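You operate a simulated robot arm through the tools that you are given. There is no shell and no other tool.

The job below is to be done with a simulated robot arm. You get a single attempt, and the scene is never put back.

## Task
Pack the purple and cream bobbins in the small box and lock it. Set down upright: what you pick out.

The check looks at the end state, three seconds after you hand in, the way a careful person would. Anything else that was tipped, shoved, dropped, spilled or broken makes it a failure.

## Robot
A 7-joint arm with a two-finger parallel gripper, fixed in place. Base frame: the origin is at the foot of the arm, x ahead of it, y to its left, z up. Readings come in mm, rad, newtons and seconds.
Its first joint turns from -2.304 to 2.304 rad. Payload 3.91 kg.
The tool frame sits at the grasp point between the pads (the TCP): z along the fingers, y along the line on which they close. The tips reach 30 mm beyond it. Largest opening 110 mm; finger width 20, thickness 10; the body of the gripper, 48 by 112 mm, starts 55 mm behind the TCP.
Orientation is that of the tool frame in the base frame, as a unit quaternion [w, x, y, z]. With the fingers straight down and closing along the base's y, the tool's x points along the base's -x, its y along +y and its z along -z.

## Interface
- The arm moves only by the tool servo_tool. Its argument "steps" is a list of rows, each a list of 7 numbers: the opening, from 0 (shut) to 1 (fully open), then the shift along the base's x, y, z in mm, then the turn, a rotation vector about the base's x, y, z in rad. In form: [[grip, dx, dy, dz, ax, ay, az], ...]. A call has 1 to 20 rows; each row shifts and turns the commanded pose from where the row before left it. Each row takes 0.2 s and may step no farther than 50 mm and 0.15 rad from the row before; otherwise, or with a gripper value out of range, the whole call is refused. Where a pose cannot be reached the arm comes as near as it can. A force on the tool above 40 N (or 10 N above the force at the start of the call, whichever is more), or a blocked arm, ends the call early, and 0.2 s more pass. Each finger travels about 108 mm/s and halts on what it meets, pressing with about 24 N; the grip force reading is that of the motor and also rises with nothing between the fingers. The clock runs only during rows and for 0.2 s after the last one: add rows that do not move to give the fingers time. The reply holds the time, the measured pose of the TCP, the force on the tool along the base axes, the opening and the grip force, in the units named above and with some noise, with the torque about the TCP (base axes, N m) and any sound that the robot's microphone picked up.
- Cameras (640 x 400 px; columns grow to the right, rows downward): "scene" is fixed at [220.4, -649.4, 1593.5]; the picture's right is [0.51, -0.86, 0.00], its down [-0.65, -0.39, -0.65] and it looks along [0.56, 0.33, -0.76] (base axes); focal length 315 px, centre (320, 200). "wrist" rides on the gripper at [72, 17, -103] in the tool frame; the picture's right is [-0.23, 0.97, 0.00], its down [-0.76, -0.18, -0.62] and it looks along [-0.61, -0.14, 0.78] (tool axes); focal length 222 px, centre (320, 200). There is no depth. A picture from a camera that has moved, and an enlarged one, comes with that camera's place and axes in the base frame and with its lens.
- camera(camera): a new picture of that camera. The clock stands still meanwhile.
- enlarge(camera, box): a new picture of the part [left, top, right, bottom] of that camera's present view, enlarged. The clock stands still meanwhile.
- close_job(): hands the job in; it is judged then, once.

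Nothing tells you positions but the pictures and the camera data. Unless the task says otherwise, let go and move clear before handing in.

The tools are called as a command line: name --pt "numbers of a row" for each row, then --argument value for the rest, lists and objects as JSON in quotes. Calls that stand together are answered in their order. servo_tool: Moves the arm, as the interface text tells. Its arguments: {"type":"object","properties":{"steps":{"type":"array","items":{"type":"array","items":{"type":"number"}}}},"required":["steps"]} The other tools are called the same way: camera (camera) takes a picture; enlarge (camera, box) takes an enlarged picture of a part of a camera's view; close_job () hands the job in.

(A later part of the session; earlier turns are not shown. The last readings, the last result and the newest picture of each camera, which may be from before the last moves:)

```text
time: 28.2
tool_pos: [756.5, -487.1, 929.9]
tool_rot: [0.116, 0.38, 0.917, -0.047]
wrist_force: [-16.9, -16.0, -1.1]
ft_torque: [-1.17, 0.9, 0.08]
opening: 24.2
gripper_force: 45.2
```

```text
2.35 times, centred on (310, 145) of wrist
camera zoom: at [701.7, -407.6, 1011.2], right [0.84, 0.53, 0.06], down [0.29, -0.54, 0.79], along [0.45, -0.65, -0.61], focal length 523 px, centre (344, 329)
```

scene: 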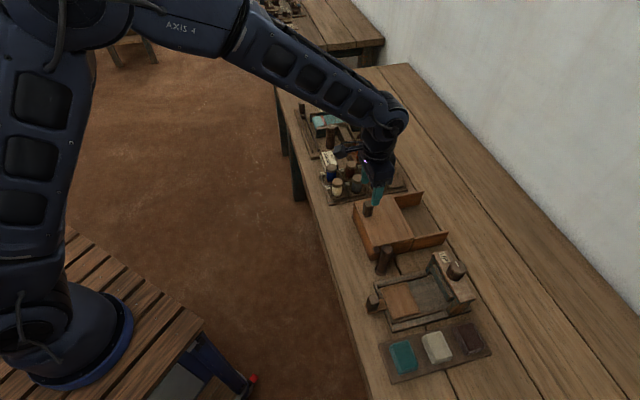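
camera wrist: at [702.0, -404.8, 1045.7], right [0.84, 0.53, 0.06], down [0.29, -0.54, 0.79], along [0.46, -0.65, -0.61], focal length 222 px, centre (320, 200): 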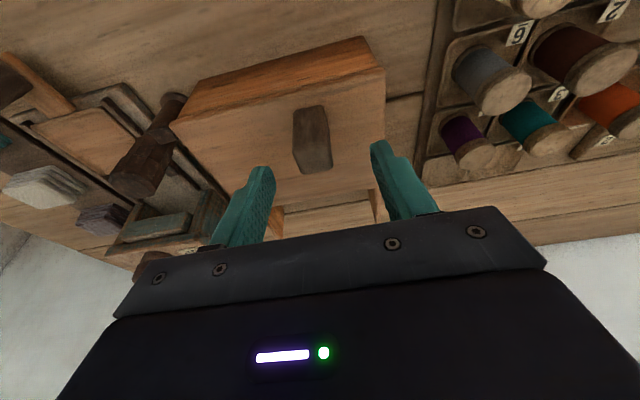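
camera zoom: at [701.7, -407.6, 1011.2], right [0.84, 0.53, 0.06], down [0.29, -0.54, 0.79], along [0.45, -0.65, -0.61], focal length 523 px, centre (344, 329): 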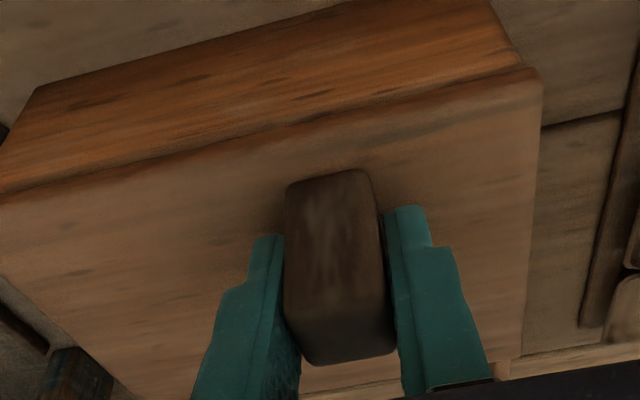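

Gripped at 24 mm, with a side load of about 23 N toward -x/-y. I'll ease over slightly and then try sliding the lid 12 mm toward the wall.

servo_tool --pt "0.1 -1.1 -1.1 0 0 0 0" --pt "0.1 2.8 -2.8 0 0 0 0" --pt "0.1 2.8 -2.8 0 0 0 0" --pt "0.1 2.8 -2.8 0 0 0 0" --pt "0.1 0 0 0 0 0 0"

enlarge --camera "wrist" --box '[200, 60, 420, 230]'

```text
time: 29.4
tool_pos: [764.1, -496.2, 929.6]
tool_rot: [0.116, 0.379, 0.917, -0.047]
wrist_force: [-17.2, -17.2, 6.4]
ft_torque: [-0.44, 1.45, -0.16]
opening: 24.8
gripper_force: 44.6
```

```text
2.35 times, centred on (310, 145) of wrist
camera zoom: at [710.0, -416.0, 1011.2], right [0.84, 0.53, 0.06], down [0.29, -0.54, 0.79], along [0.46, -0.65, -0.61], focal length 523 px, centre (344, 329)
```

zoom: 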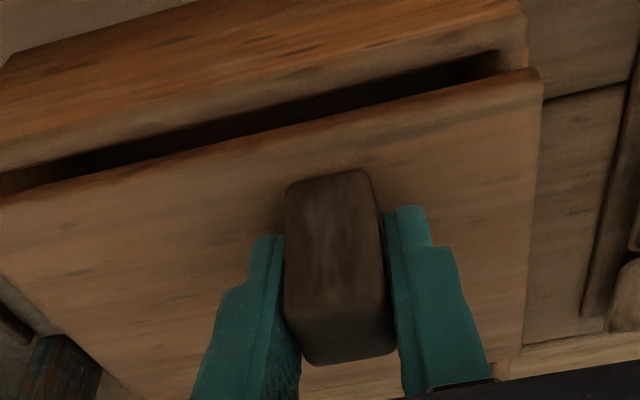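

The lid is sliding open cleanly. I'll correct the side load a little more and keep going.

servo_tool --pt "0.1 -1 -1 0 0 0 0" --pt "0.1 4 -4 0 0 0 0" --pt "0.1 4 -4 0 0 0 0" --pt "0.1 4 -4 0 0 0 0" --pt "0.1 4 -4 0 0 0 0" --pt "0.1 4 -4 0 0 0 0" --pt "0.1 4 -4 0 0 0 0" --pt "0.1 0 0 0 0 0 0"

camera --camera "wrist"

```text
time: 31.2
tool_pos: [788.5, -519.6, 930.9]
tool_rot: [0.116, 0.378, 0.917, -0.047]
wrist_force: [-3.9, -3.6, 1.5]
ft_torque: [-0.78, 0.87, -0.06]
opening: 24.4
gripper_force: 45.4
```

```text
taken
camera wrist: at [733.4, -439.8, 1011.2], right [0.84, 0.54, 0.06], down [0.29, -0.54, 0.79], along [0.46, -0.65, -0.61], focal length 222 px, centre (320, 200)
```

wrist: 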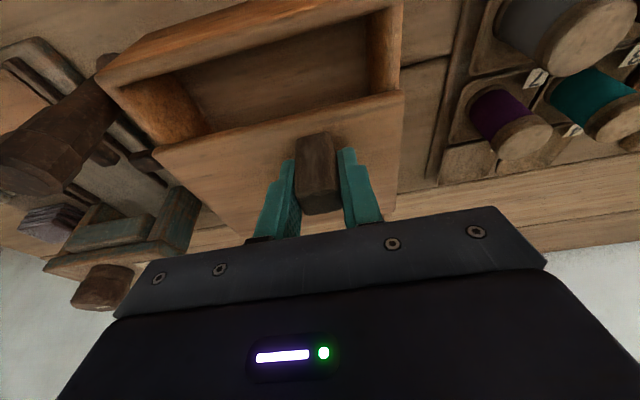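

About 45 mm open, with low force and the box interior showing. I'll continue sliding and watch for the reach limit.

servo_tool --pt "0.1 4 -4 0 0 0 0" --pt "0.1 4 -4 0 0 0 0" --pt "0.1 4 -4 0 0 0 0" --pt "0.1 4 -4 0 0 0 0" --pt "0.1 4 -4 0 0 0 0" --pt "0.1 4 -4 0 0 0 0" --pt "0.1 4 -4 0 0 0 0" --pt "0.1 0 0 0 0 0 0"

camera --camera "wrist"

camera --camera "scene"

```text
time: 33.0
tool_pos: [816.4, -546.9, 929.6]
tool_rot: [0.117, 0.379, 0.917, -0.048]
wrist_force: [0.8, -0.1, 6.9]
ft_torque: [-0.35, 1.13, -0.17]
opening: 24.6
gripper_force: 44.6
```

```text
taken
camera wrist: at [761.1, -467.5, 1011.1], right [0.84, 0.54, 0.06], down [0.29, -0.54, 0.79], along [0.46, -0.65, -0.61], focal length 222 px, centre (320, 200)
```

wrist: 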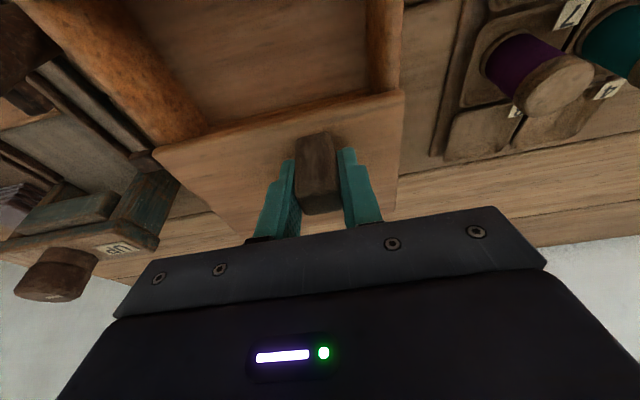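

```text
taken
```

scene: 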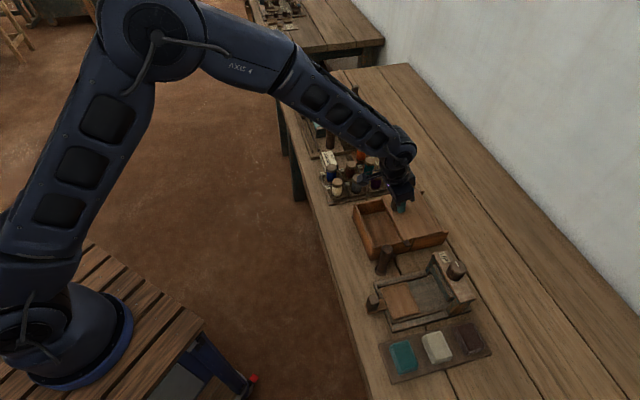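

About 85 mm open. A little more will give comfortable clearance for the gripper.

servo_tool --pt "0.1 4 -4 0 0 0 0" --pt "0.1 4 -4 0 0 0 0" --pt "0.1 4 -4 0 0 0 0" --pt "0.1 0 0 0 0 0 0"

enlarge --camera "scene" --box '[340, 180, 460, 270]'

```text
time: 34.0
tool_pos: [828.2, -561.0, 931.6]
tool_rot: [0.116, 0.379, 0.917, -0.047]
wrist_force: [1.9, 2.3, 3.5]
ft_torque: [-0.89, 0.7, -0.05]
opening: 24.8
gripper_force: 44.5
```

```text
4.44 times, centred on (400, 225) of scene
camera zoom: at [220.4, -649.4, 1593.5], right [0.51, -0.86, 0.0], down [-0.65, -0.39, -0.65], along [0.56, 0.33, -0.76], focal length 1400 px, centre (-36, 89)
```

zoom: 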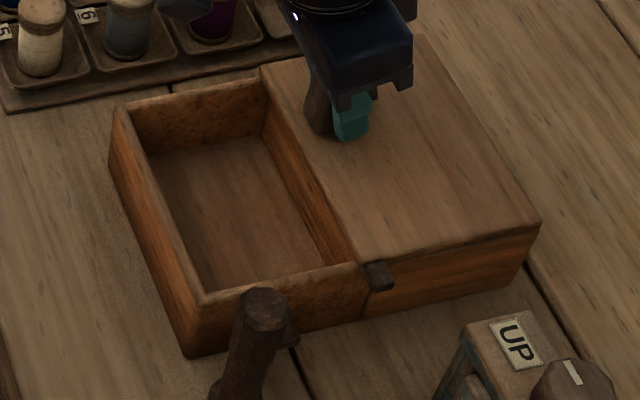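

The lid is now fully clear of the box, about 103 mm open, and the plain interior is visible. I'll release the handle, lift, straighten the tool and go look over the cream bobbin at about (835, -350).

servo_tool --pt "0.5 0 0 0 0 0 0" --pt "0.5 0 0 0 0 0 0" --pt "0.5 0 0 20 0 0 0" --pt "0.5 0 0 25 0 0 0" --pt "0.5 0 10 25 0.0884 0.0884 0" --pt "0.5 0 25 10 0.0884 0.0884 0" --pt "0.5 0 30 0 0 0 0.131" --pt "0.5 0 30 0 0 0 0.131" --pt "0.5 0 30 0 0 0 0.131" --pt "0.5 0 30 0 0 0 0.131" --pt "0.5 0 30 0 0 0 0.131" --pt "0.5 0 25 0 0 0 0.131" --pt "0.5 0 0 0 0 0 0"

camera --camera "wrist"

enlarge --camera "scene" --box '[310, 140, 460, 280]'

```text
time: 36.8
tool_pos: [828.4, -350.7, 1009.9]
tool_rot: [0.001, -0.002, 1.0, 0.001]
wrist_force: [-0.4, 0.1, -0.4]
ft_torque: [-0.03, -0.01, 0.0]
opening: 55.1
gripper_force: 0.0
```

```text
taken
camera wrist: at [756.9, -334.2, 1112.9], right [0.22, 0.97, 0.0], down [0.76, -0.18, 0.62], along [0.61, -0.14, -0.78], focal length 222 px, centre (320, 200)
```

wrist: 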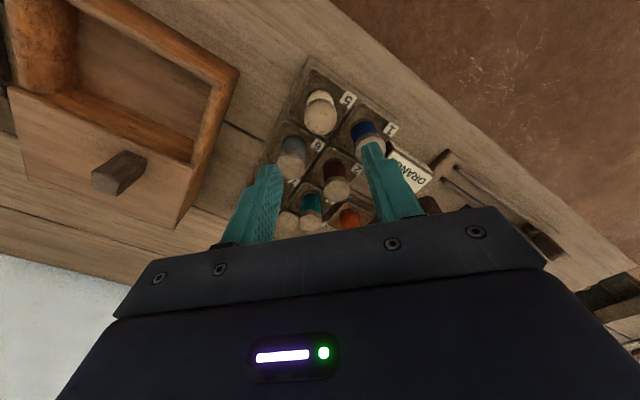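

```text
2.86 times, centred on (385, 210) of scene
camera zoom: at [220.4, -649.4, 1593.5], right [0.51, -0.86, 0.0], down [-0.65, -0.39, -0.65], along [0.56, 0.33, -0.76], focal length 900 px, centre (134, 171)
```

zoom: 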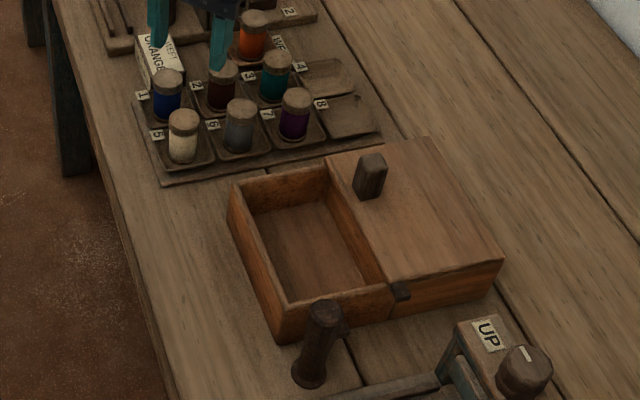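

enlarge --camera "wrist" --box '[240, 50, 420, 230]'

enlarge --camera "wrist" --box '[280, 70, 380, 160]'

```text
2.22 times, centred on (330, 140) of wrist
camera zoom: at [756.9, -334.2, 1112.9], right [0.22, 0.97, 0.0], down [0.76, -0.18, 0.62], along [0.61, -0.14, -0.78], focal length 494 px, centre (298, 333)
```

zoom: 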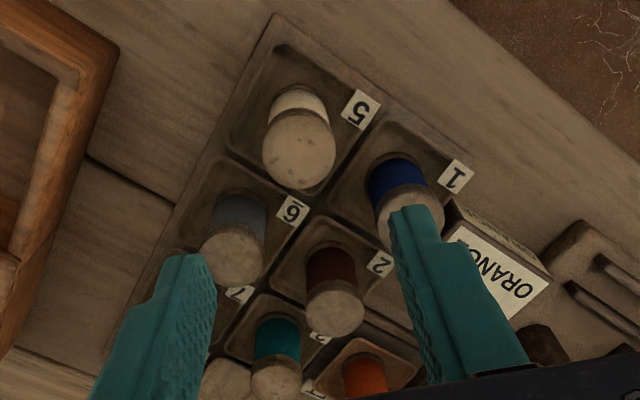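

```text
4.44 times, centred on (330, 115) of wrist
camera zoom: at [756.9, -334.2, 1112.9], right [0.22, 0.97, 0.0], down [0.76, -0.18, 0.62], along [0.61, -0.14, -0.78], focal length 987 px, centre (276, 578)
```

zoom: 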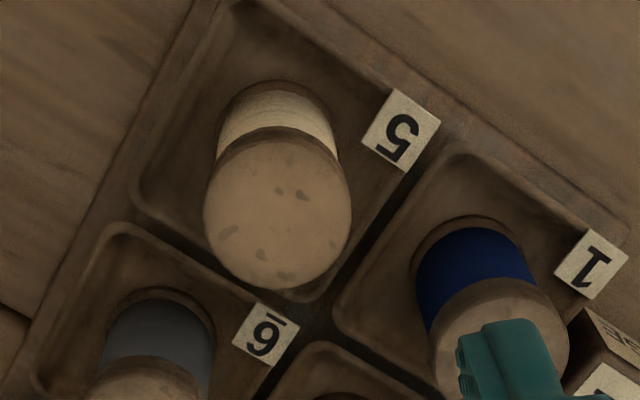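

The cream bobbin's cap centre is at about (834, -351), with its top around 880. I'll line up and descend part way so the fingertips just straddle the cap.

servo_tool --pt "0.5 5.6 -0.6 -25 0 0 0" --pt "0.5 0 0 -30 0 0 0" --pt "0.5 0 0 -30 0 0 0" --pt "0.5 0 0 -15 0 0 0" --pt "0.5 0 0 0 0 0 0"

enlarge --camera "wrist" --box '[220, 60, 420, 230]'

enlarge --camera "scene" --box '[310, 140, 410, 205]'

```text
time: 38.0
tool_pos: [833.2, -352.6, 909.3]
tool_rot: [0.002, -0.002, 1.0, 0.002]
wrist_force: [-0.3, -0.2, 0.4]
ft_torque: [-0.01, 0.01, 0.03]
opening: 54.7
gripper_force: 0.1
```

```text
2.35 times, centred on (320, 145) of wrist
camera zoom: at [762.6, -334.5, 1011.9], right [0.22, 0.97, 0.0], down [0.76, -0.18, 0.62], along [0.61, -0.14, -0.78], focal length 523 px, centre (320, 329)
```

zoom: 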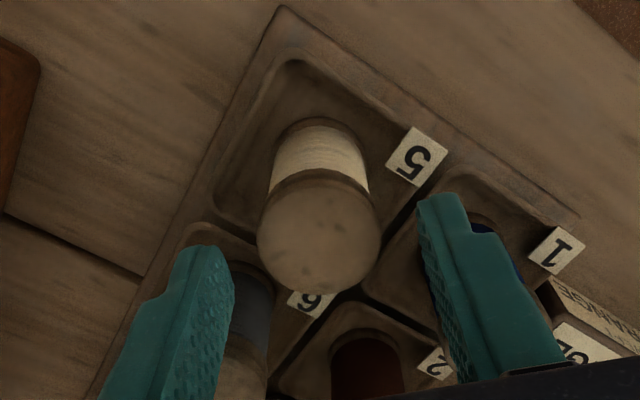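

```text
6.15 times, centred on (360, 172) of scene
camera zoom: at [220.4, -649.4, 1593.5], right [0.51, -0.86, 0.0], down [-0.65, -0.39, -0.65], along [0.56, 0.33, -0.76], focal length 1938 px, centre (74, 369)
```

zoom: 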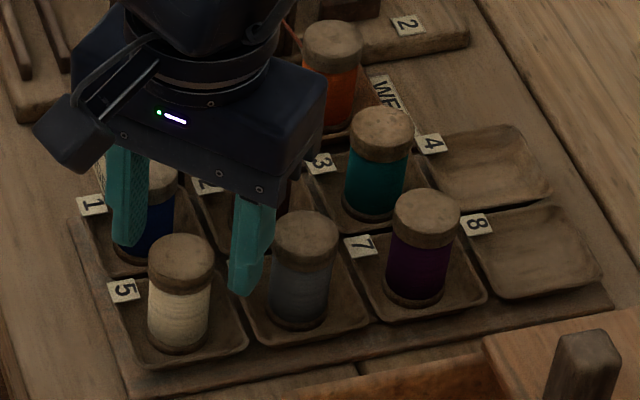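

The two views agree: the cap centre is (832, -350.6) with its top at z≈881. I'll correct slightly, descend to z≈866 and close.

servo_tool --pt "0.5 -1.8 0.8 -15 0 0 0" --pt "0.5 0 0 -15 0 0 0" --pt "0.5 0 0 -13 0 0 0" --pt "0.5 0 0 0 0 0 0" --pt "0.25 0 0 0 0 0 0" --pt "0.15 0 0 0 0 0 0" --pt "0.15 0 0 0 0 0 0"

enlarge --camera "wrist" --box '[220, 60, 420, 230]'

enlarge --camera "scene" --box '[310, 140, 410, 205]'

```text
time: 38.9
tool_pos: [833.3, -350.0, 873.4]
tool_rot: [0.002, -0.001, 1.0, 0.002]
wrist_force: [-14.7, 2.3, 17.0]
ft_torque: [-0.57, 0.56, -0.55]
opening: 53.9
gripper_force: 0.1
stopped in row 4: the force on the tool passed its limit at 51 N (the readings are from after the stop); the commanded pose is now the measured one
```

```text
2.35 times, centred on (320, 145) of wrist
camera zoom: at [760.8, -333.2, 975.1], right [0.23, 0.97, 0.0], down [0.76, -0.18, 0.63], along [0.61, -0.14, -0.78], focal length 523 px, centre (320, 329)
```

zoom: 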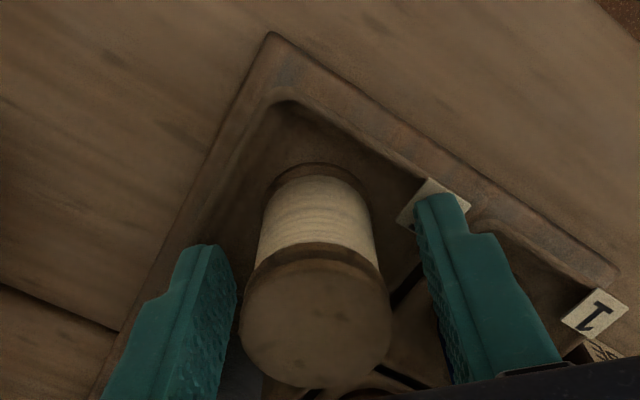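

```text
6.15 times, centred on (360, 172) of scene
camera zoom: at [220.4, -649.4, 1593.5], right [0.51, -0.86, 0.0], down [-0.65, -0.39, -0.65], along [0.56, 0.33, -0.76], focal length 1938 px, centre (74, 369)
```

zoom: 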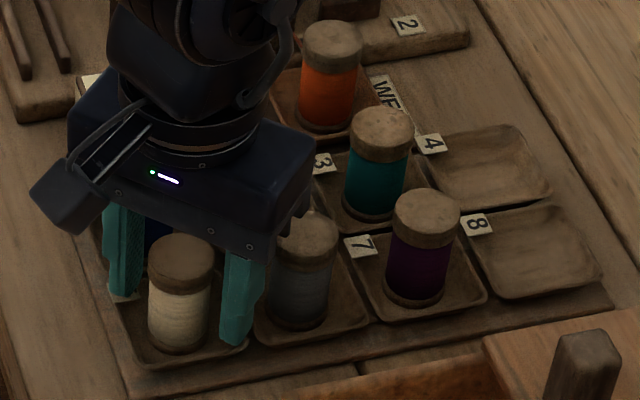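

The -y finger touched the tray's raised slot rim at about z≈843. The pictures agree that the labels and rims sit near 845, higher than I assumed, and nothing looks shifted. I'll back up so the tips stay above the rim and check.

servo_tool --pt "0.5 0 0 8 0 0 0" --pt "0.5 0 0 0 0 0 0"

enlarge --camera "wrist" --box '[220, 60, 420, 230]'

enlarge --camera "scene" --box '[310, 140, 410, 205]'

```text
time: 39.5
tool_pos: [833.1, -350.7, 880.6]
tool_rot: [0.001, -0.001, 1.0, 0.001]
wrist_force: [-0.5, 0.4, -0.4]
ft_torque: [-0.02, -0.02, 0.0]
opening: 54.9
gripper_force: 0.1
```

```text
2.35 times, centred on (320, 145) of wrist
camera zoom: at [762.0, -333.1, 982.3], right [0.22, 0.97, 0.0], down [0.76, -0.18, 0.63], along [0.61, -0.14, -0.78], focal length 523 px, centre (320, 329)
```

zoom: 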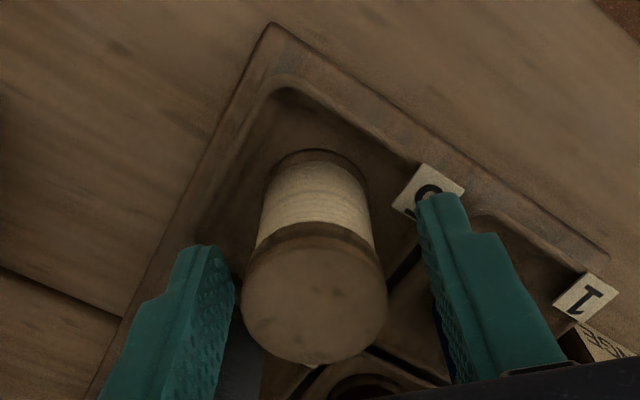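

```text
6.15 times, centred on (360, 172) of scene
camera zoom: at [220.4, -649.4, 1593.5], right [0.51, -0.86, 0.0], down [-0.65, -0.39, -0.65], along [0.56, 0.33, -0.76], focal length 1938 px, centre (74, 369)
```

zoom: 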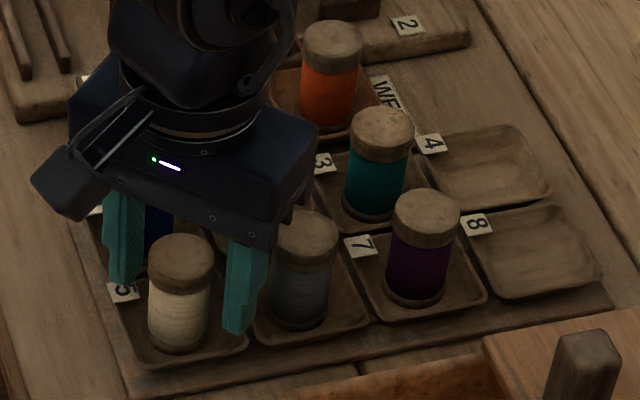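

Clear again with no load, and the tray and bobbins are in place. The cap lies centred between the fingers, so I'll close here with the tips above the rims.

servo_tool --pt "0.3 0 0 0 0 0 0" --pt "0.2 0 0 0 0 0 0" --pt "0.2 0 0 0 0 0 0" --pt "0.2 0 0 0 0 0 0"

enlarge --camera "wrist" --box '[220, 60, 420, 230]'

```text
time: 40.5
tool_pos: [833.0, -350.9, 881.0]
tool_rot: [0.002, -0.001, 1.0, 0.001]
wrist_force: [-1.2, 0.1, 0.3]
ft_torque: [0.02, 0.02, -0.02]
opening: 31.7
gripper_force: 23.7
```

```text
2.35 times, centred on (320, 145) of wrist
camera zoom: at [761.9, -333.2, 982.3], right [0.23, 0.97, 0.0], down [0.76, -0.18, 0.63], along [0.61, -0.14, -0.78], focal length 523 px, centre (320, 329)
```

zoom: 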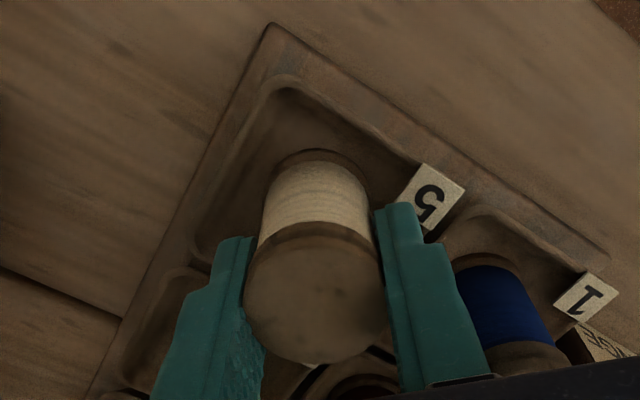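

The cream bobbin is gripped at 32 mm. I'll lift it slowly straight up and check that it comes cleanly.

servo_tool --pt "0.2 0 0 8 0 0 0" --pt "0.2 0 0 15 0 0 0" --pt "0.2 0 0 25 0 0 0" --pt "0.2 0 0 30 0 0 0" --pt "0.2 0 0 0 0 0 0"

enlarge --camera "wrist" --box '[220, 60, 420, 230]'

enlarge --camera "scene" --box '[310, 110, 410, 205]'

```text
time: 41.7
tool_pos: [832.6, -351.8, 957.5]
tool_rot: [0.002, -0.001, 1.0, 0.001]
wrist_force: [0.4, -0.4, -0.5]
ft_torque: [-0.02, -0.01, -0.01]
opening: 31.7
gripper_force: 23.8
```

```text
2.35 times, centred on (320, 145) of wrist
camera zoom: at [761.3, -333.8, 1059.9], right [0.23, 0.97, 0.0], down [0.76, -0.18, 0.63], along [0.61, -0.14, -0.78], focal length 523 px, centre (320, 329)
```

zoom: 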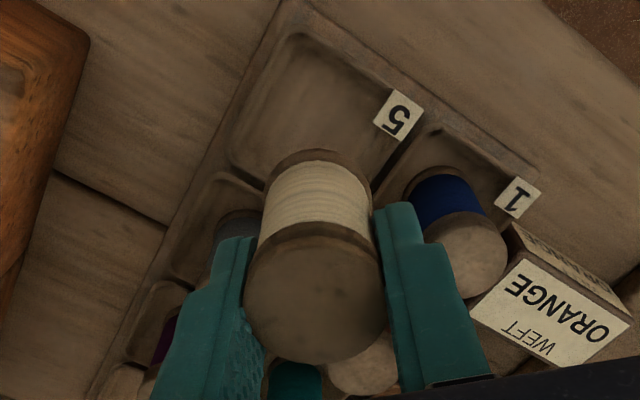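

```text
4.21 times, centred on (360, 158) of scene
camera zoom: at [220.4, -649.4, 1593.5], right [0.51, -0.86, 0.0], down [-0.65, -0.39, -0.65], along [0.56, 0.33, -0.76], focal length 1326 px, centre (152, 379)
```

zoom: 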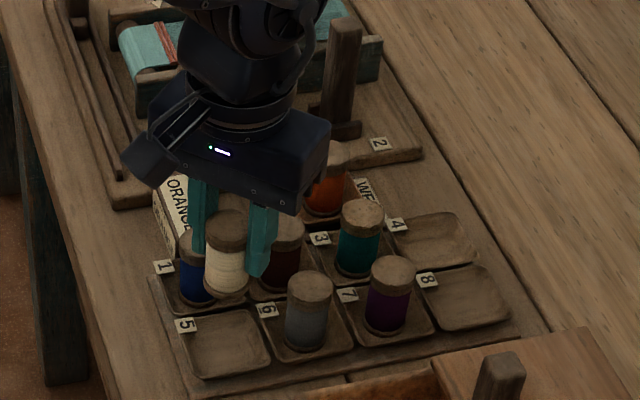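

The cream bobbin hangs upright with its slot empty and the neighbours untouched. I'll raise it and carry it over the box, turning to close along the box's short axis.

servo_tool --pt "0.2 0 0 30 0 0 0" --pt "0.2 0 0 25 0 0 0" --pt "0.2 -8 -25 0 0 0 0.131" --pt "0.2 -8 -25 0 0 0 0.131" --pt "0.2 -8 -25 0 0 0 0.131" --pt "0.2 -8 -25 0 0 0 0.131" --pt "0.2 -8 -25 0 0 0 0.131" --pt "0.2 -8 -25 0 0 0 0.131" --pt "0.2 0 0 0 0 0 0"

camera --camera "wrist"

enlarge --camera "scene" --box '[330, 170, 460, 280]'

```text
time: 43.7
tool_pos: [785.7, -501.3, 1014.3]
tool_rot: [0.001, -0.385, 0.923, 0.002]
wrist_force: [-0.7, -0.3, 0.0]
ft_torque: [0.02, -0.01, -0.02]
opening: 31.7
gripper_force: 24.0
```

```text
taken
camera wrist: at [724.0, -540.8, 1116.4], right [-0.53, 0.85, 0.0], down [0.66, 0.41, 0.63], along [0.53, 0.33, -0.78], focal length 222 px, centre (320, 200)
```

wrist: 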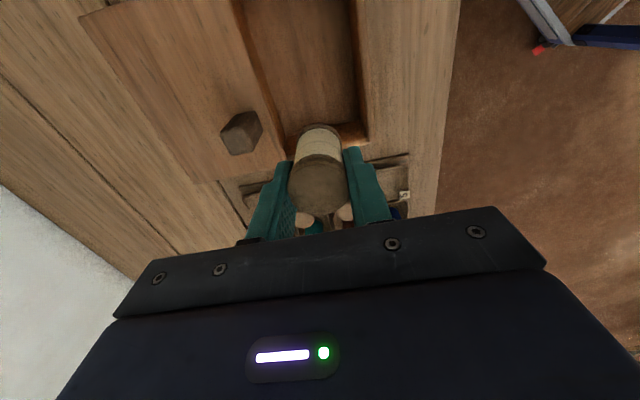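

```text
3.64 times, centred on (395, 225) of scene
camera zoom: at [220.4, -649.4, 1593.5], right [0.51, -0.86, 0.0], down [-0.65, -0.39, -0.65], along [0.56, 0.33, -0.76], focal length 1145 px, centre (47, 109)
```

zoom: 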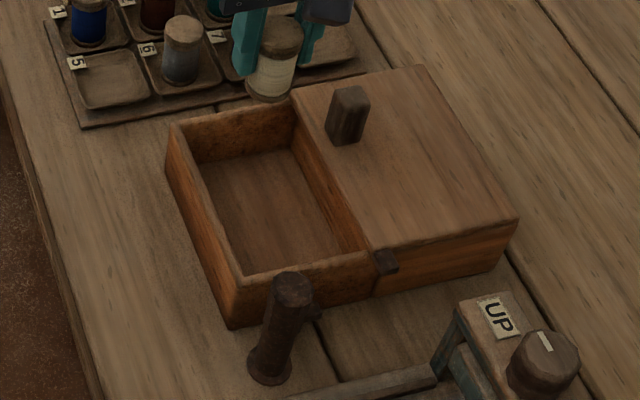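

enlarge --camera "wrist" --box '[200, 0, 420, 170]'

```text
2.35 times, centred on (310, 85) of wrist
camera zoom: at [724.0, -540.8, 1116.4], right [-0.53, 0.85, 0.0], down [0.66, 0.41, 0.63], along [0.53, 0.33, -0.78], focal length 523 px, centre (344, 471)
```

zoom: 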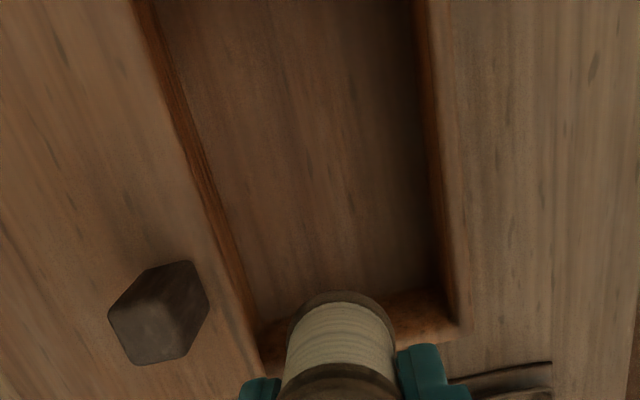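

The box interior runs about 97 by 147 mm, with the lid's edge just past the far wall. The cream bobbin is over the tray-side half, so I'll nudge it toward the near wall for clearance from the handle and lower it.

servo_tool --pt "0.2 -2.3 2.3 -25 0 0 0" --pt "0.2 0 0 -30 0 0 0" --pt "0.2 0 0 -30 0 0 0" --pt "0.2 0 0 -25 0 0 0" --pt "0.2 0 0 -8 0 0 0" --pt "0.2 0 0 0 0 0 0"

enlarge --camera "wrist" --box '[200, 40, 420, 230]'

enlarge --camera "scene" --box '[340, 170, 440, 260]'

```text
time: 45.1
tool_pos: [783.2, -498.3, 895.1]
tool_rot: [0.002, -0.384, 0.923, 0.001]
wrist_force: [0.2, -0.1, -0.4]
ft_torque: [0.02, -0.04, -0.01]
opening: 31.4
gripper_force: 23.9
```

```text
2.11 times, centred on (310, 135) of wrist
camera zoom: at [721.9, -537.3, 996.6], right [-0.53, 0.85, 0.0], down [0.66, 0.41, 0.63], along [0.53, 0.33, -0.78], focal length 468 px, centre (341, 337)
```

zoom: 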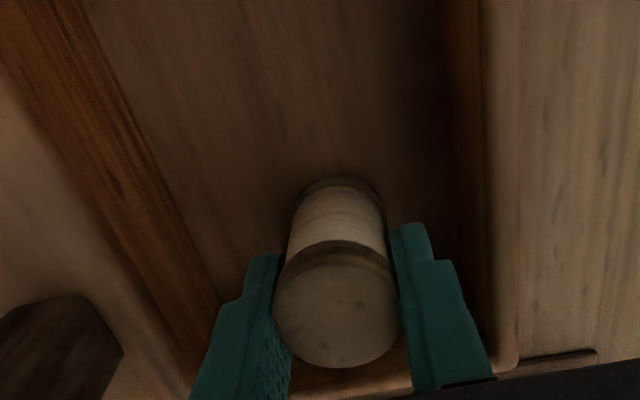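

```text
4.44 times, centred on (390, 215) of scene
camera zoom: at [220.4, -649.4, 1593.5], right [0.51, -0.86, 0.0], down [-0.65, -0.39, -0.65], along [0.56, 0.33, -0.76], focal length 1400 px, centre (9, 133)
```

zoom: 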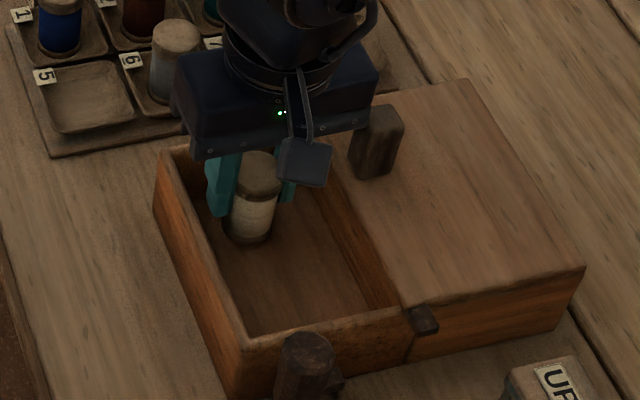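

It's well inside the walls and upright. I'll lower gently in small steps, feeling for the floor.

servo_tool --pt "0.2 0 0 -3 0 0 0" --pt "0.2 0 0 -3 0 0 0" --pt "0.2 0 0 -3 0 0 0" --pt "0.2 0 0 -3 0 0 0" --pt "0.2 0 0 0 0 0 0"

enlarge --camera "scene" --box '[350, 180, 430, 240]'

```text
time: 46.3
tool_pos: [783.2, -497.7, 882.6]
tool_rot: [0.001, -0.384, 0.923, 0.001]
wrist_force: [0.1, -1.0, -1.3]
ft_torque: [-0.02, 0.0, -0.01]
opening: 31.7
gripper_force: 23.8
```

```text
6.67 times, centred on (390, 210) of scene
camera zoom: at [220.4, -649.4, 1593.5], right [0.51, -0.86, 0.0], down [-0.65, -0.39, -0.65], along [0.56, 0.33, -0.76], focal length 2100 px, centre (-147, 133)
```

zoom: 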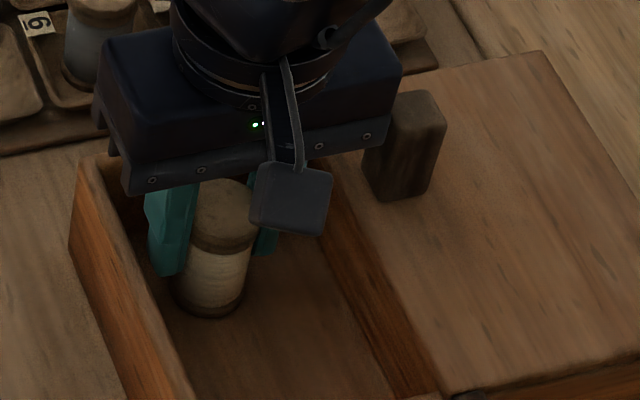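

No contact yet. I'll continue down in finer steps.

servo_tool --pt "0.2 0 0 -1.5 0 0 0" --pt "0.2 0 0 -1.5 0 0 0" --pt "0.2 0 0 -1.5 0 0 0" --pt "0.2 0 0 0 0 0 0"

```text
time: 47.3
tool_pos: [784.3, -498.6, 879.2]
tool_rot: [0.002, -0.385, 0.923, 0.001]
wrist_force: [-1.6, 1.3, 12.3]
ft_torque: [-0.01, 0.08, 0.03]
opening: 31.7
gripper_force: 24.5
```

Floor contact at 12 N with almost no torque. I'll relax the pressure, open just enough to release, then lift away.

servo_tool --pt "0.2 0 0 0.4 0 0 0" --pt "0.34 0 0 0 0 0 0" --pt "0.42 0 0 0 0 0 0" --pt "0.42 0 0 0 0 0 0" --pt "0.42 0 0 10 0 0 0" --pt "0.42 0 0 25 0 0 0" --pt "0.42 0 0 40 0 0 0" --pt "0.42 0 0 45 0 0 0" --pt "0.42 0 0 0 0 0 0"

camera --camera "wrist"

enlarge --camera "scene" --box '[330, 150, 450, 270]'

```text
time: 49.3
tool_pos: [783.4, -496.9, 999.5]
tool_rot: [0.001, -0.385, 0.923, 0.002]
wrist_force: [0.1, -0.8, 0.2]
ft_torque: [0.02, 0.02, 0.0]
opening: 46.3
gripper_force: 0.0
```

```text
taken
camera wrist: at [721.8, -535.4, 1101.3], right [-0.53, 0.85, 0.0], down [0.66, 0.41, 0.63], along [0.53, 0.33, -0.78], focal length 222 px, centre (320, 200)
```

wrist: 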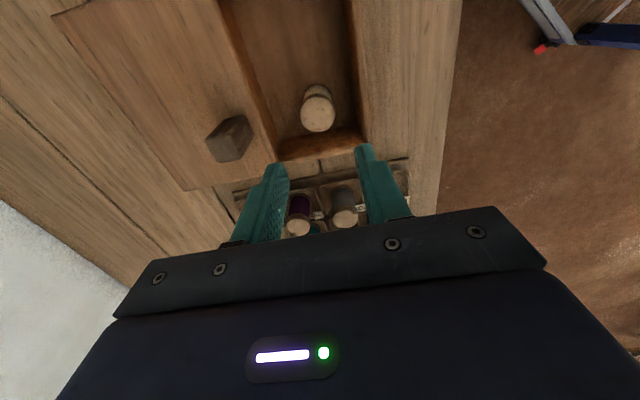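

```text
3.33 times, centred on (390, 210) of scene
camera zoom: at [220.4, -649.4, 1593.5], right [0.51, -0.86, 0.0], down [-0.65, -0.39, -0.65], along [0.56, 0.33, -0.76], focal length 1050 px, centre (87, 167)
```

zoom: 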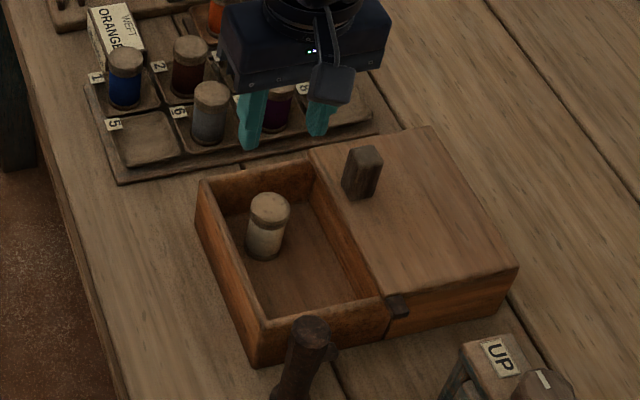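

The cream bobbin stands upright in the box. Before fetching the purple one I want to be sure its cap clears the lid's underside, so I'll take a low-angle look across the near wall.

servo_tool --pt "0.42 -10 12 0 0 0 -0.135" --pt "0.42 -10 12 0 0 0 -0.135" --pt "0.42 -10 12 0 0 0 -0.135" --pt "0.42 -10 12 0 0 0 -0.135" --pt "0.42 -10 12 0 0 0 -0.135" --pt "0.42 -10 12 0 0 0 -0.135" --pt "0.42 -10 12 0 0 0 -0.135" --pt "0.42 -10 12 0 0 0 -0.135" --pt "0.42 -6 3 0 0 0 -0.135" --pt "0.42 0 0 0 0 0 -0.135" --pt "0.42 0 0 -16 -0.0636 -0.1018 0" --pt "0.42 0 0 -16 -0.0636 -0.1018 0" --pt "0.42 0 0 -16 -0.0636 -0.1018 0" --pt "0.42 0 0 -16 -0.0636 -0.1018 0" --pt "0.42 0 0 -18 -0.0636 -0.1018 0" --pt "0.42 0 0 0 0 0 0"

camera --camera "wrist"

enlarge --camera "wrist" --box '[240, 80, 400, 230]'

```text
time: 52.7
tool_pos: [695.9, -400.3, 916.3]
tool_rot: [0.286, 0.265, 0.917, -0.082]
wrist_force: [-0.5, 0.1, 0.3]
ft_torque: [-0.03, 0.0, 0.01]
opening: 46.1
gripper_force: 0.1
```

```text
taken
camera wrist: at [606.0, -321.4, 959.4], right [0.68, 0.73, 0.13], down [0.14, -0.3, 0.95], along [0.72, -0.62, -0.3], focal length 222 px, centre (320, 200)
```

wrist: 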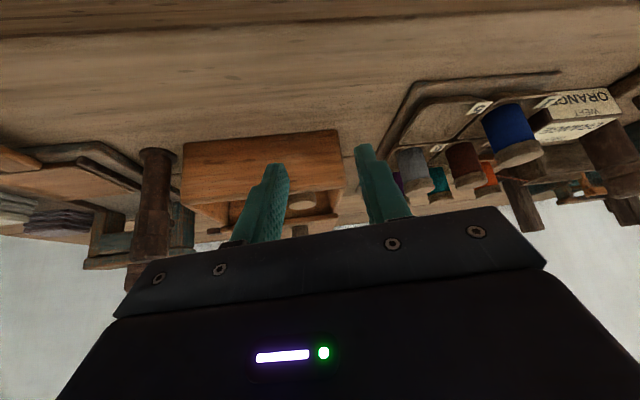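

```text
2.67 times, centred on (320, 155) of wrist
camera zoom: at [606.0, -321.4, 959.4], right [0.68, 0.73, 0.13], down [0.14, -0.3, 0.95], along [0.72, -0.62, -0.3], focal length 592 px, centre (320, 320)
```

zoom: 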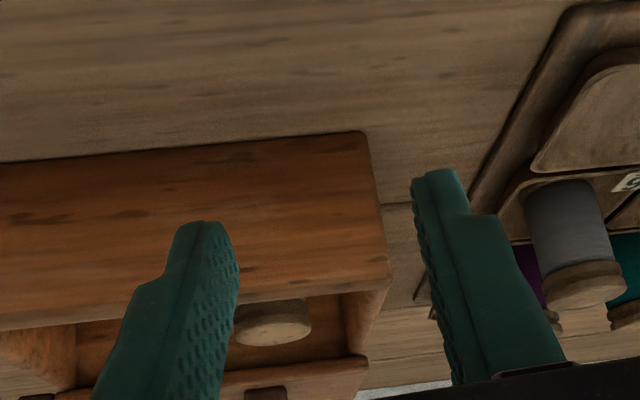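

enlarge --camera "wrist" --box '[285, 175, 350, 225]'

enlarge --camera "wrist" --box '[220, 120, 390, 240]'

```text
8.00 times, centred on (318, 200) of wrist
camera zoom: at [606.0, -321.4, 959.4], right [0.68, 0.73, 0.13], down [0.14, -0.3, 0.95], along [0.72, -0.62, -0.3], focal length 1777 px, centre (340, 200)
```

zoom: 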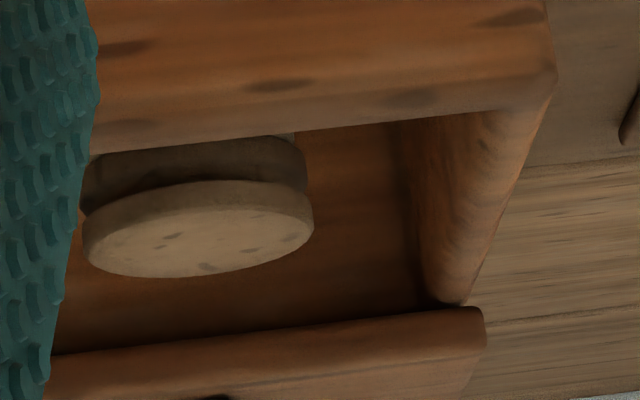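

```text
3.33 times, centred on (305, 180) of wrist
camera zoom: at [606.0, -321.4, 959.4], right [0.68, 0.73, 0.13], down [0.14, -0.3, 0.95], along [0.72, -0.62, -0.3], focal length 740 px, centre (370, 267)
```

zoom: 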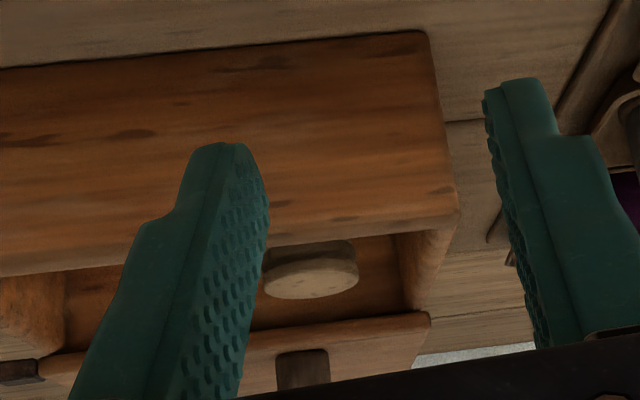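

The cap looks roughly level with, or just below, the wall top. I'll drop lower for a near-horizontal view to settle it.

servo_tool --pt "0.42 0 0 -17 -0.045 -0.0721 0" --pt "0.42 0 0 -17 -0.045 -0.0721 0" --pt "0.42 0 0 0 0 0 0"

camera --camera "wrist"

enlarge --camera "wrist" --box '[285, 165, 355, 225]'

```text
time: 53.5
tool_pos: [697.4, -398.8, 883.1]
tool_rot: [0.364, 0.254, 0.89, -0.102]
wrist_force: [-0.1, 0.1, -1.1]
ft_torque: [0.02, -0.02, -0.02]
opening: 46.3
gripper_force: 0.1
```

```text
taken
camera wrist: at [602.4, -318.2, 904.9], right [0.65, 0.74, 0.16], down [0.0, -0.21, 0.98], along [0.76, -0.64, -0.13], focal length 222 px, centre (320, 200)
```

wrist: 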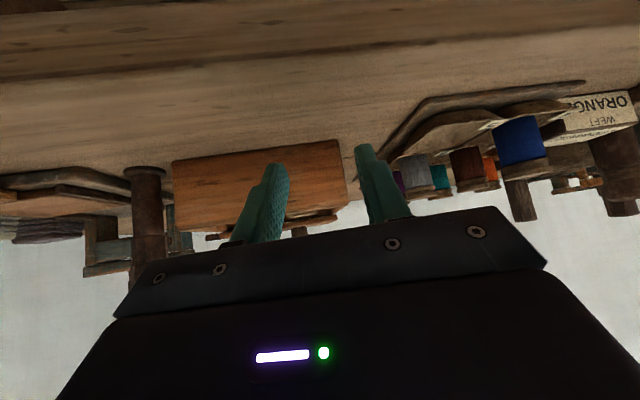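

```text
6.67 times, centred on (320, 195) of wrist
camera zoom: at [602.4, -318.2, 904.9], right [0.65, 0.74, 0.16], down [0.0, -0.21, 0.98], along [0.76, -0.64, -0.13], focal length 1481 px, centre (320, 233)
```

zoom: 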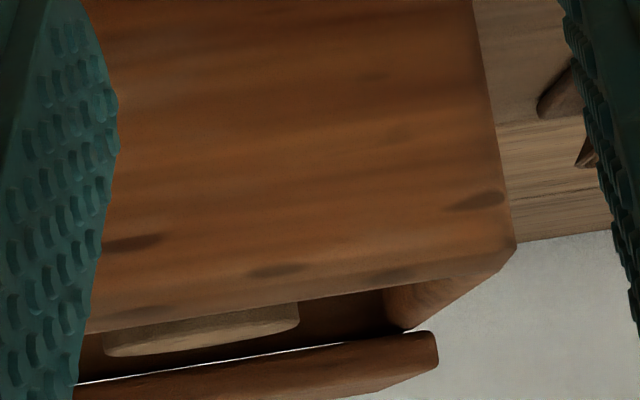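

enlarge --camera "wrist" --box '[293, 200, 323, 222]'

enlarge --camera "wrist" --box '[310, 195, 345, 222]'

```text
16.00 times, centred on (308, 211) of wrist
camera zoom: at [602.4, -318.2, 904.9], right [0.65, 0.74, 0.16], down [0.0, -0.21, 0.98], along [0.76, -0.64, -0.13], focal length 3554 px, centre (512, 24)
```

zoom: 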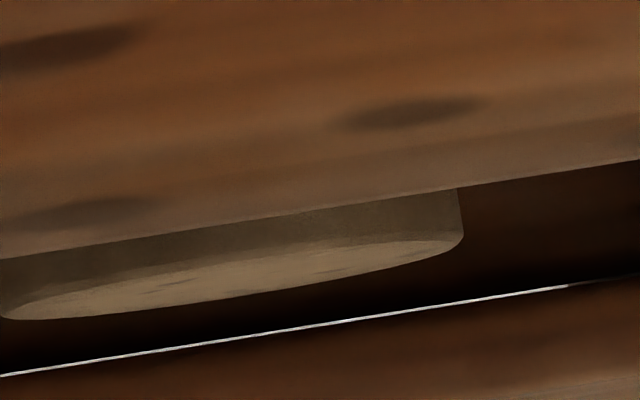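

```text
14.81 times, centred on (328, 208) of wrist
camera zoom: at [602.4, -318.2, 904.9], right [0.65, 0.74, 0.16], down [0.0, -0.21, 0.98], along [0.76, -0.64, -0.13], focal length 3291 px, centre (209, 74)
```

zoom: 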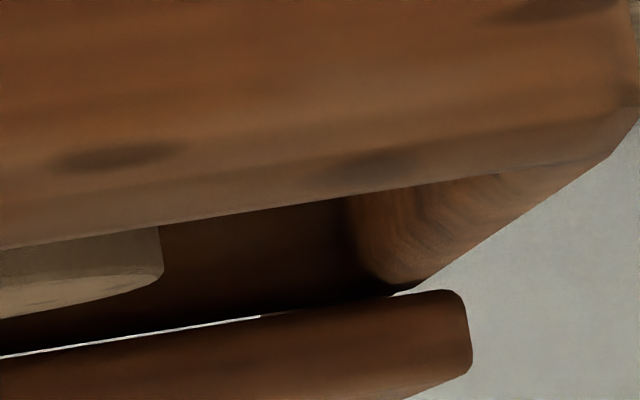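

The zoomed view shows the cap about 1–1.5 mm below the lid's underside, so the bobbins fit. Now I'll raise, reduce the tilt, and travel toward the purple bobbin at roughly (928, -442), which needs some outward tilt to reach.

servo_tool --pt "0.5 0 0 40 0 0 0" --pt "0.5 0 0 40 0 0 0" --pt "0.5 0 0 40 0 0 0" --pt "0.5 15 -3 0 0.0742 0.1187 0" --pt "0.5 15 -3 0 0.0742 0.1187 0" --pt "0.5 15 -3 0 0.0742 0.1187 0" --pt "0.5 35 -7 0 0 0 0.07" --pt "0.5 35 -7 0 0 0 0.07" --pt "0.5 35 -7 0 0 0 0.07" --pt "0.5 35 -7 0 0 0 0.07" --pt "0.5 35 -6 0 0 0 0.07" --pt "0.5 0 0 0 0 0 0"

camera --camera "wrist"

enlarge --camera "wrist" --box '[230, 90, 430, 230]'

enlarge --camera "scene" --box '[310, 100, 450, 220]'

```text
time: 56.1
tool_pos: [918.1, -443.8, 1003.0]
tool_rot: [0.176, 0.103, 0.979, -0.017]
wrist_force: [0.9, 1.1, 0.6]
ft_torque: [-0.01, 0.02, 0.01]
opening: 55.0
gripper_force: 0.0
```

```text
taken
camera wrist: at [820.6, -404.7, 1074.2], right [0.41, 0.91, 0.08], down [0.45, -0.28, 0.85], along [0.79, -0.31, -0.52], focal length 222 px, centre (320, 200)
```

wrist: 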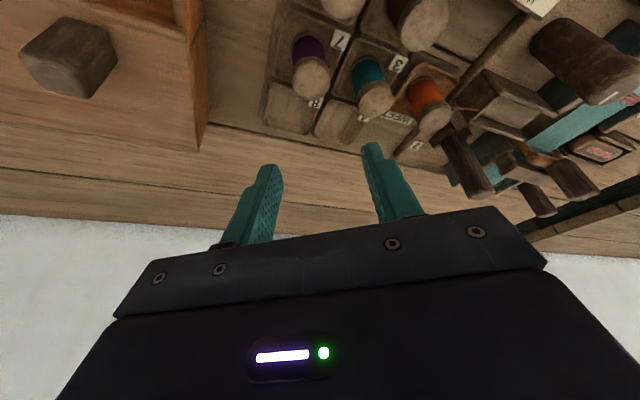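

```text
2.86 times, centred on (330, 160) of wrist
camera zoom: at [820.6, -404.7, 1074.2], right [0.41, 0.91, 0.08], down [0.45, -0.28, 0.85], along [0.79, -0.31, -0.52], focal length 635 px, centre (291, 314)
```

zoom: 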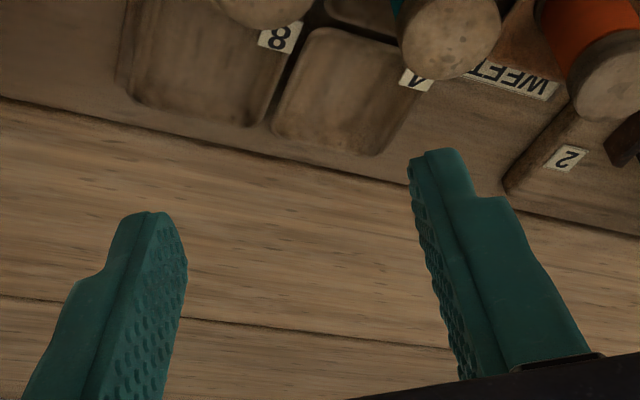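

```text
3.33 times, centred on (380, 160) of scene
camera zoom: at [220.4, -649.4, 1593.5], right [0.51, -0.86, 0.0], down [-0.65, -0.39, -0.65], along [0.56, 0.33, -0.76], focal length 1050 px, centre (120, 333)
```

zoom: 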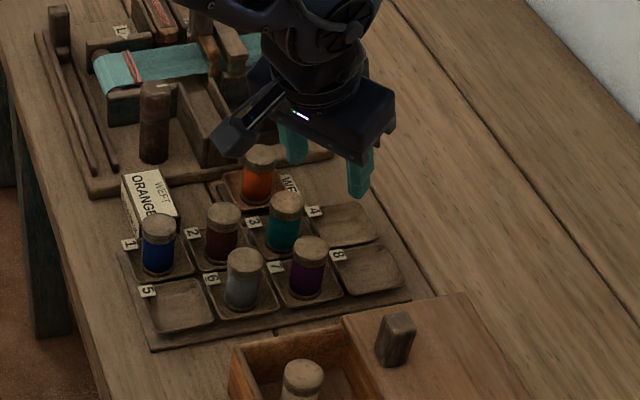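

Reach is fine here with this tilt. I'll enlarge on the purple bobbin to locate its cap precisely.

enlarge --camera "wrist" --box '[260, 20, 400, 140]'

```text
3.33 times, centred on (330, 80) of wrist
camera zoom: at [820.6, -404.7, 1074.2], right [0.41, 0.91, 0.08], down [0.45, -0.28, 0.85], along [0.79, -0.31, -0.52], focal length 740 px, centre (287, 600)
```

zoom: 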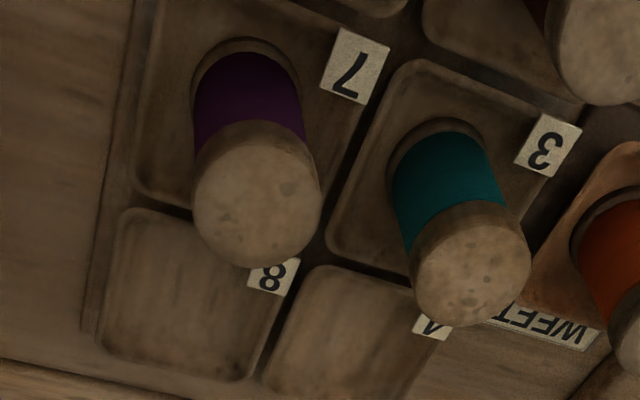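

The purple cap centre is at about (926, -443). I'll descend to just above it and recheck alignment.

servo_tool --pt "0.5 8 0.8 -26 0 0 0" --pt "0.5 0 0 -26 0 0 0" --pt "0.5 0 0 -26 0 0 0" --pt "0.5 0 0 0 0 0 0"

camera --camera "wrist"

enlarge --camera "wrist" --box '[220, 60, 420, 220]'

enlarge --camera "scene" --box '[320, 130, 420, 210]'

```text
time: 57.1
tool_pos: [925.2, -441.7, 925.4]
tool_rot: [0.176, 0.104, 0.979, -0.018]
wrist_force: [0.0, -0.4, -0.7]
ft_torque: [0.0, 0.0, 0.01]
opening: 55.0
gripper_force: 0.1
```

```text
taken
camera wrist: at [827.8, -402.9, 996.3], right [0.41, 0.91, 0.08], down [0.45, -0.28, 0.85], along [0.79, -0.31, -0.52], focal length 222 px, centre (320, 200)
```

wrist: 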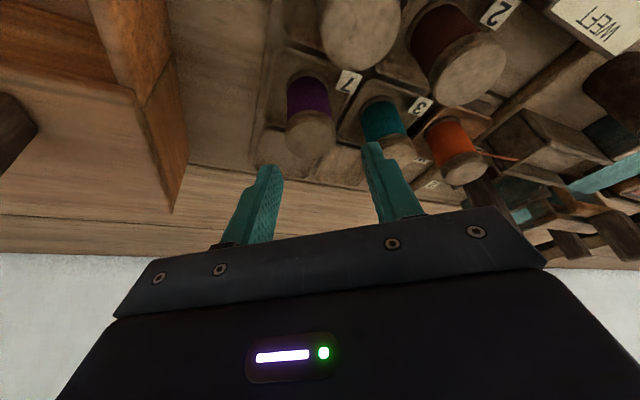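

```text
2.50 times, centred on (320, 140) of wrist
camera zoom: at [827.8, -402.9, 996.3], right [0.41, 0.91, 0.08], down [0.45, -0.28, 0.85], along [0.79, -0.31, -0.52], focal length 555 px, centre (320, 350)
```

zoom: 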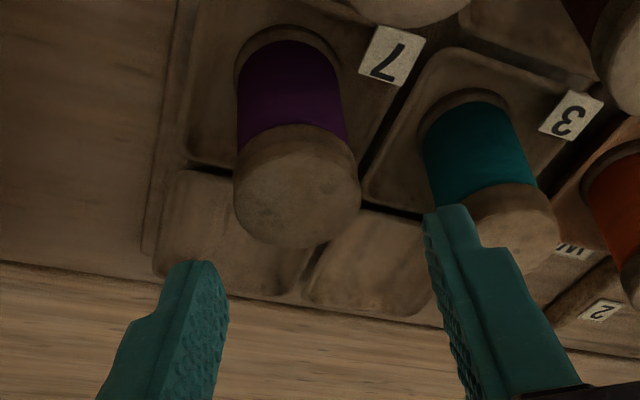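

```text
5.00 times, centred on (370, 170) of scene
camera zoom: at [220.4, -649.4, 1593.5], right [0.51, -0.86, 0.0], down [-0.65, -0.39, -0.65], along [0.56, 0.33, -0.76], focal length 1575 px, centre (70, 350)
```

zoom: 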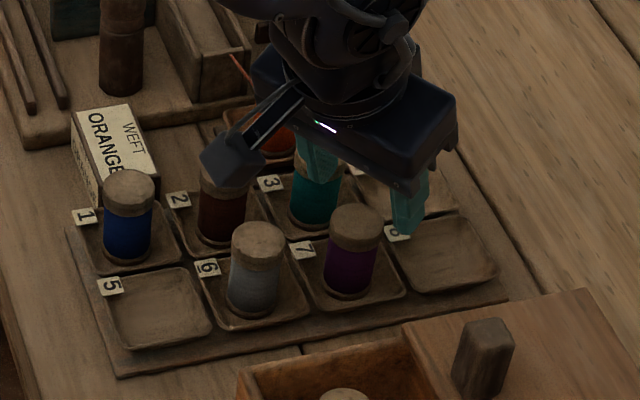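

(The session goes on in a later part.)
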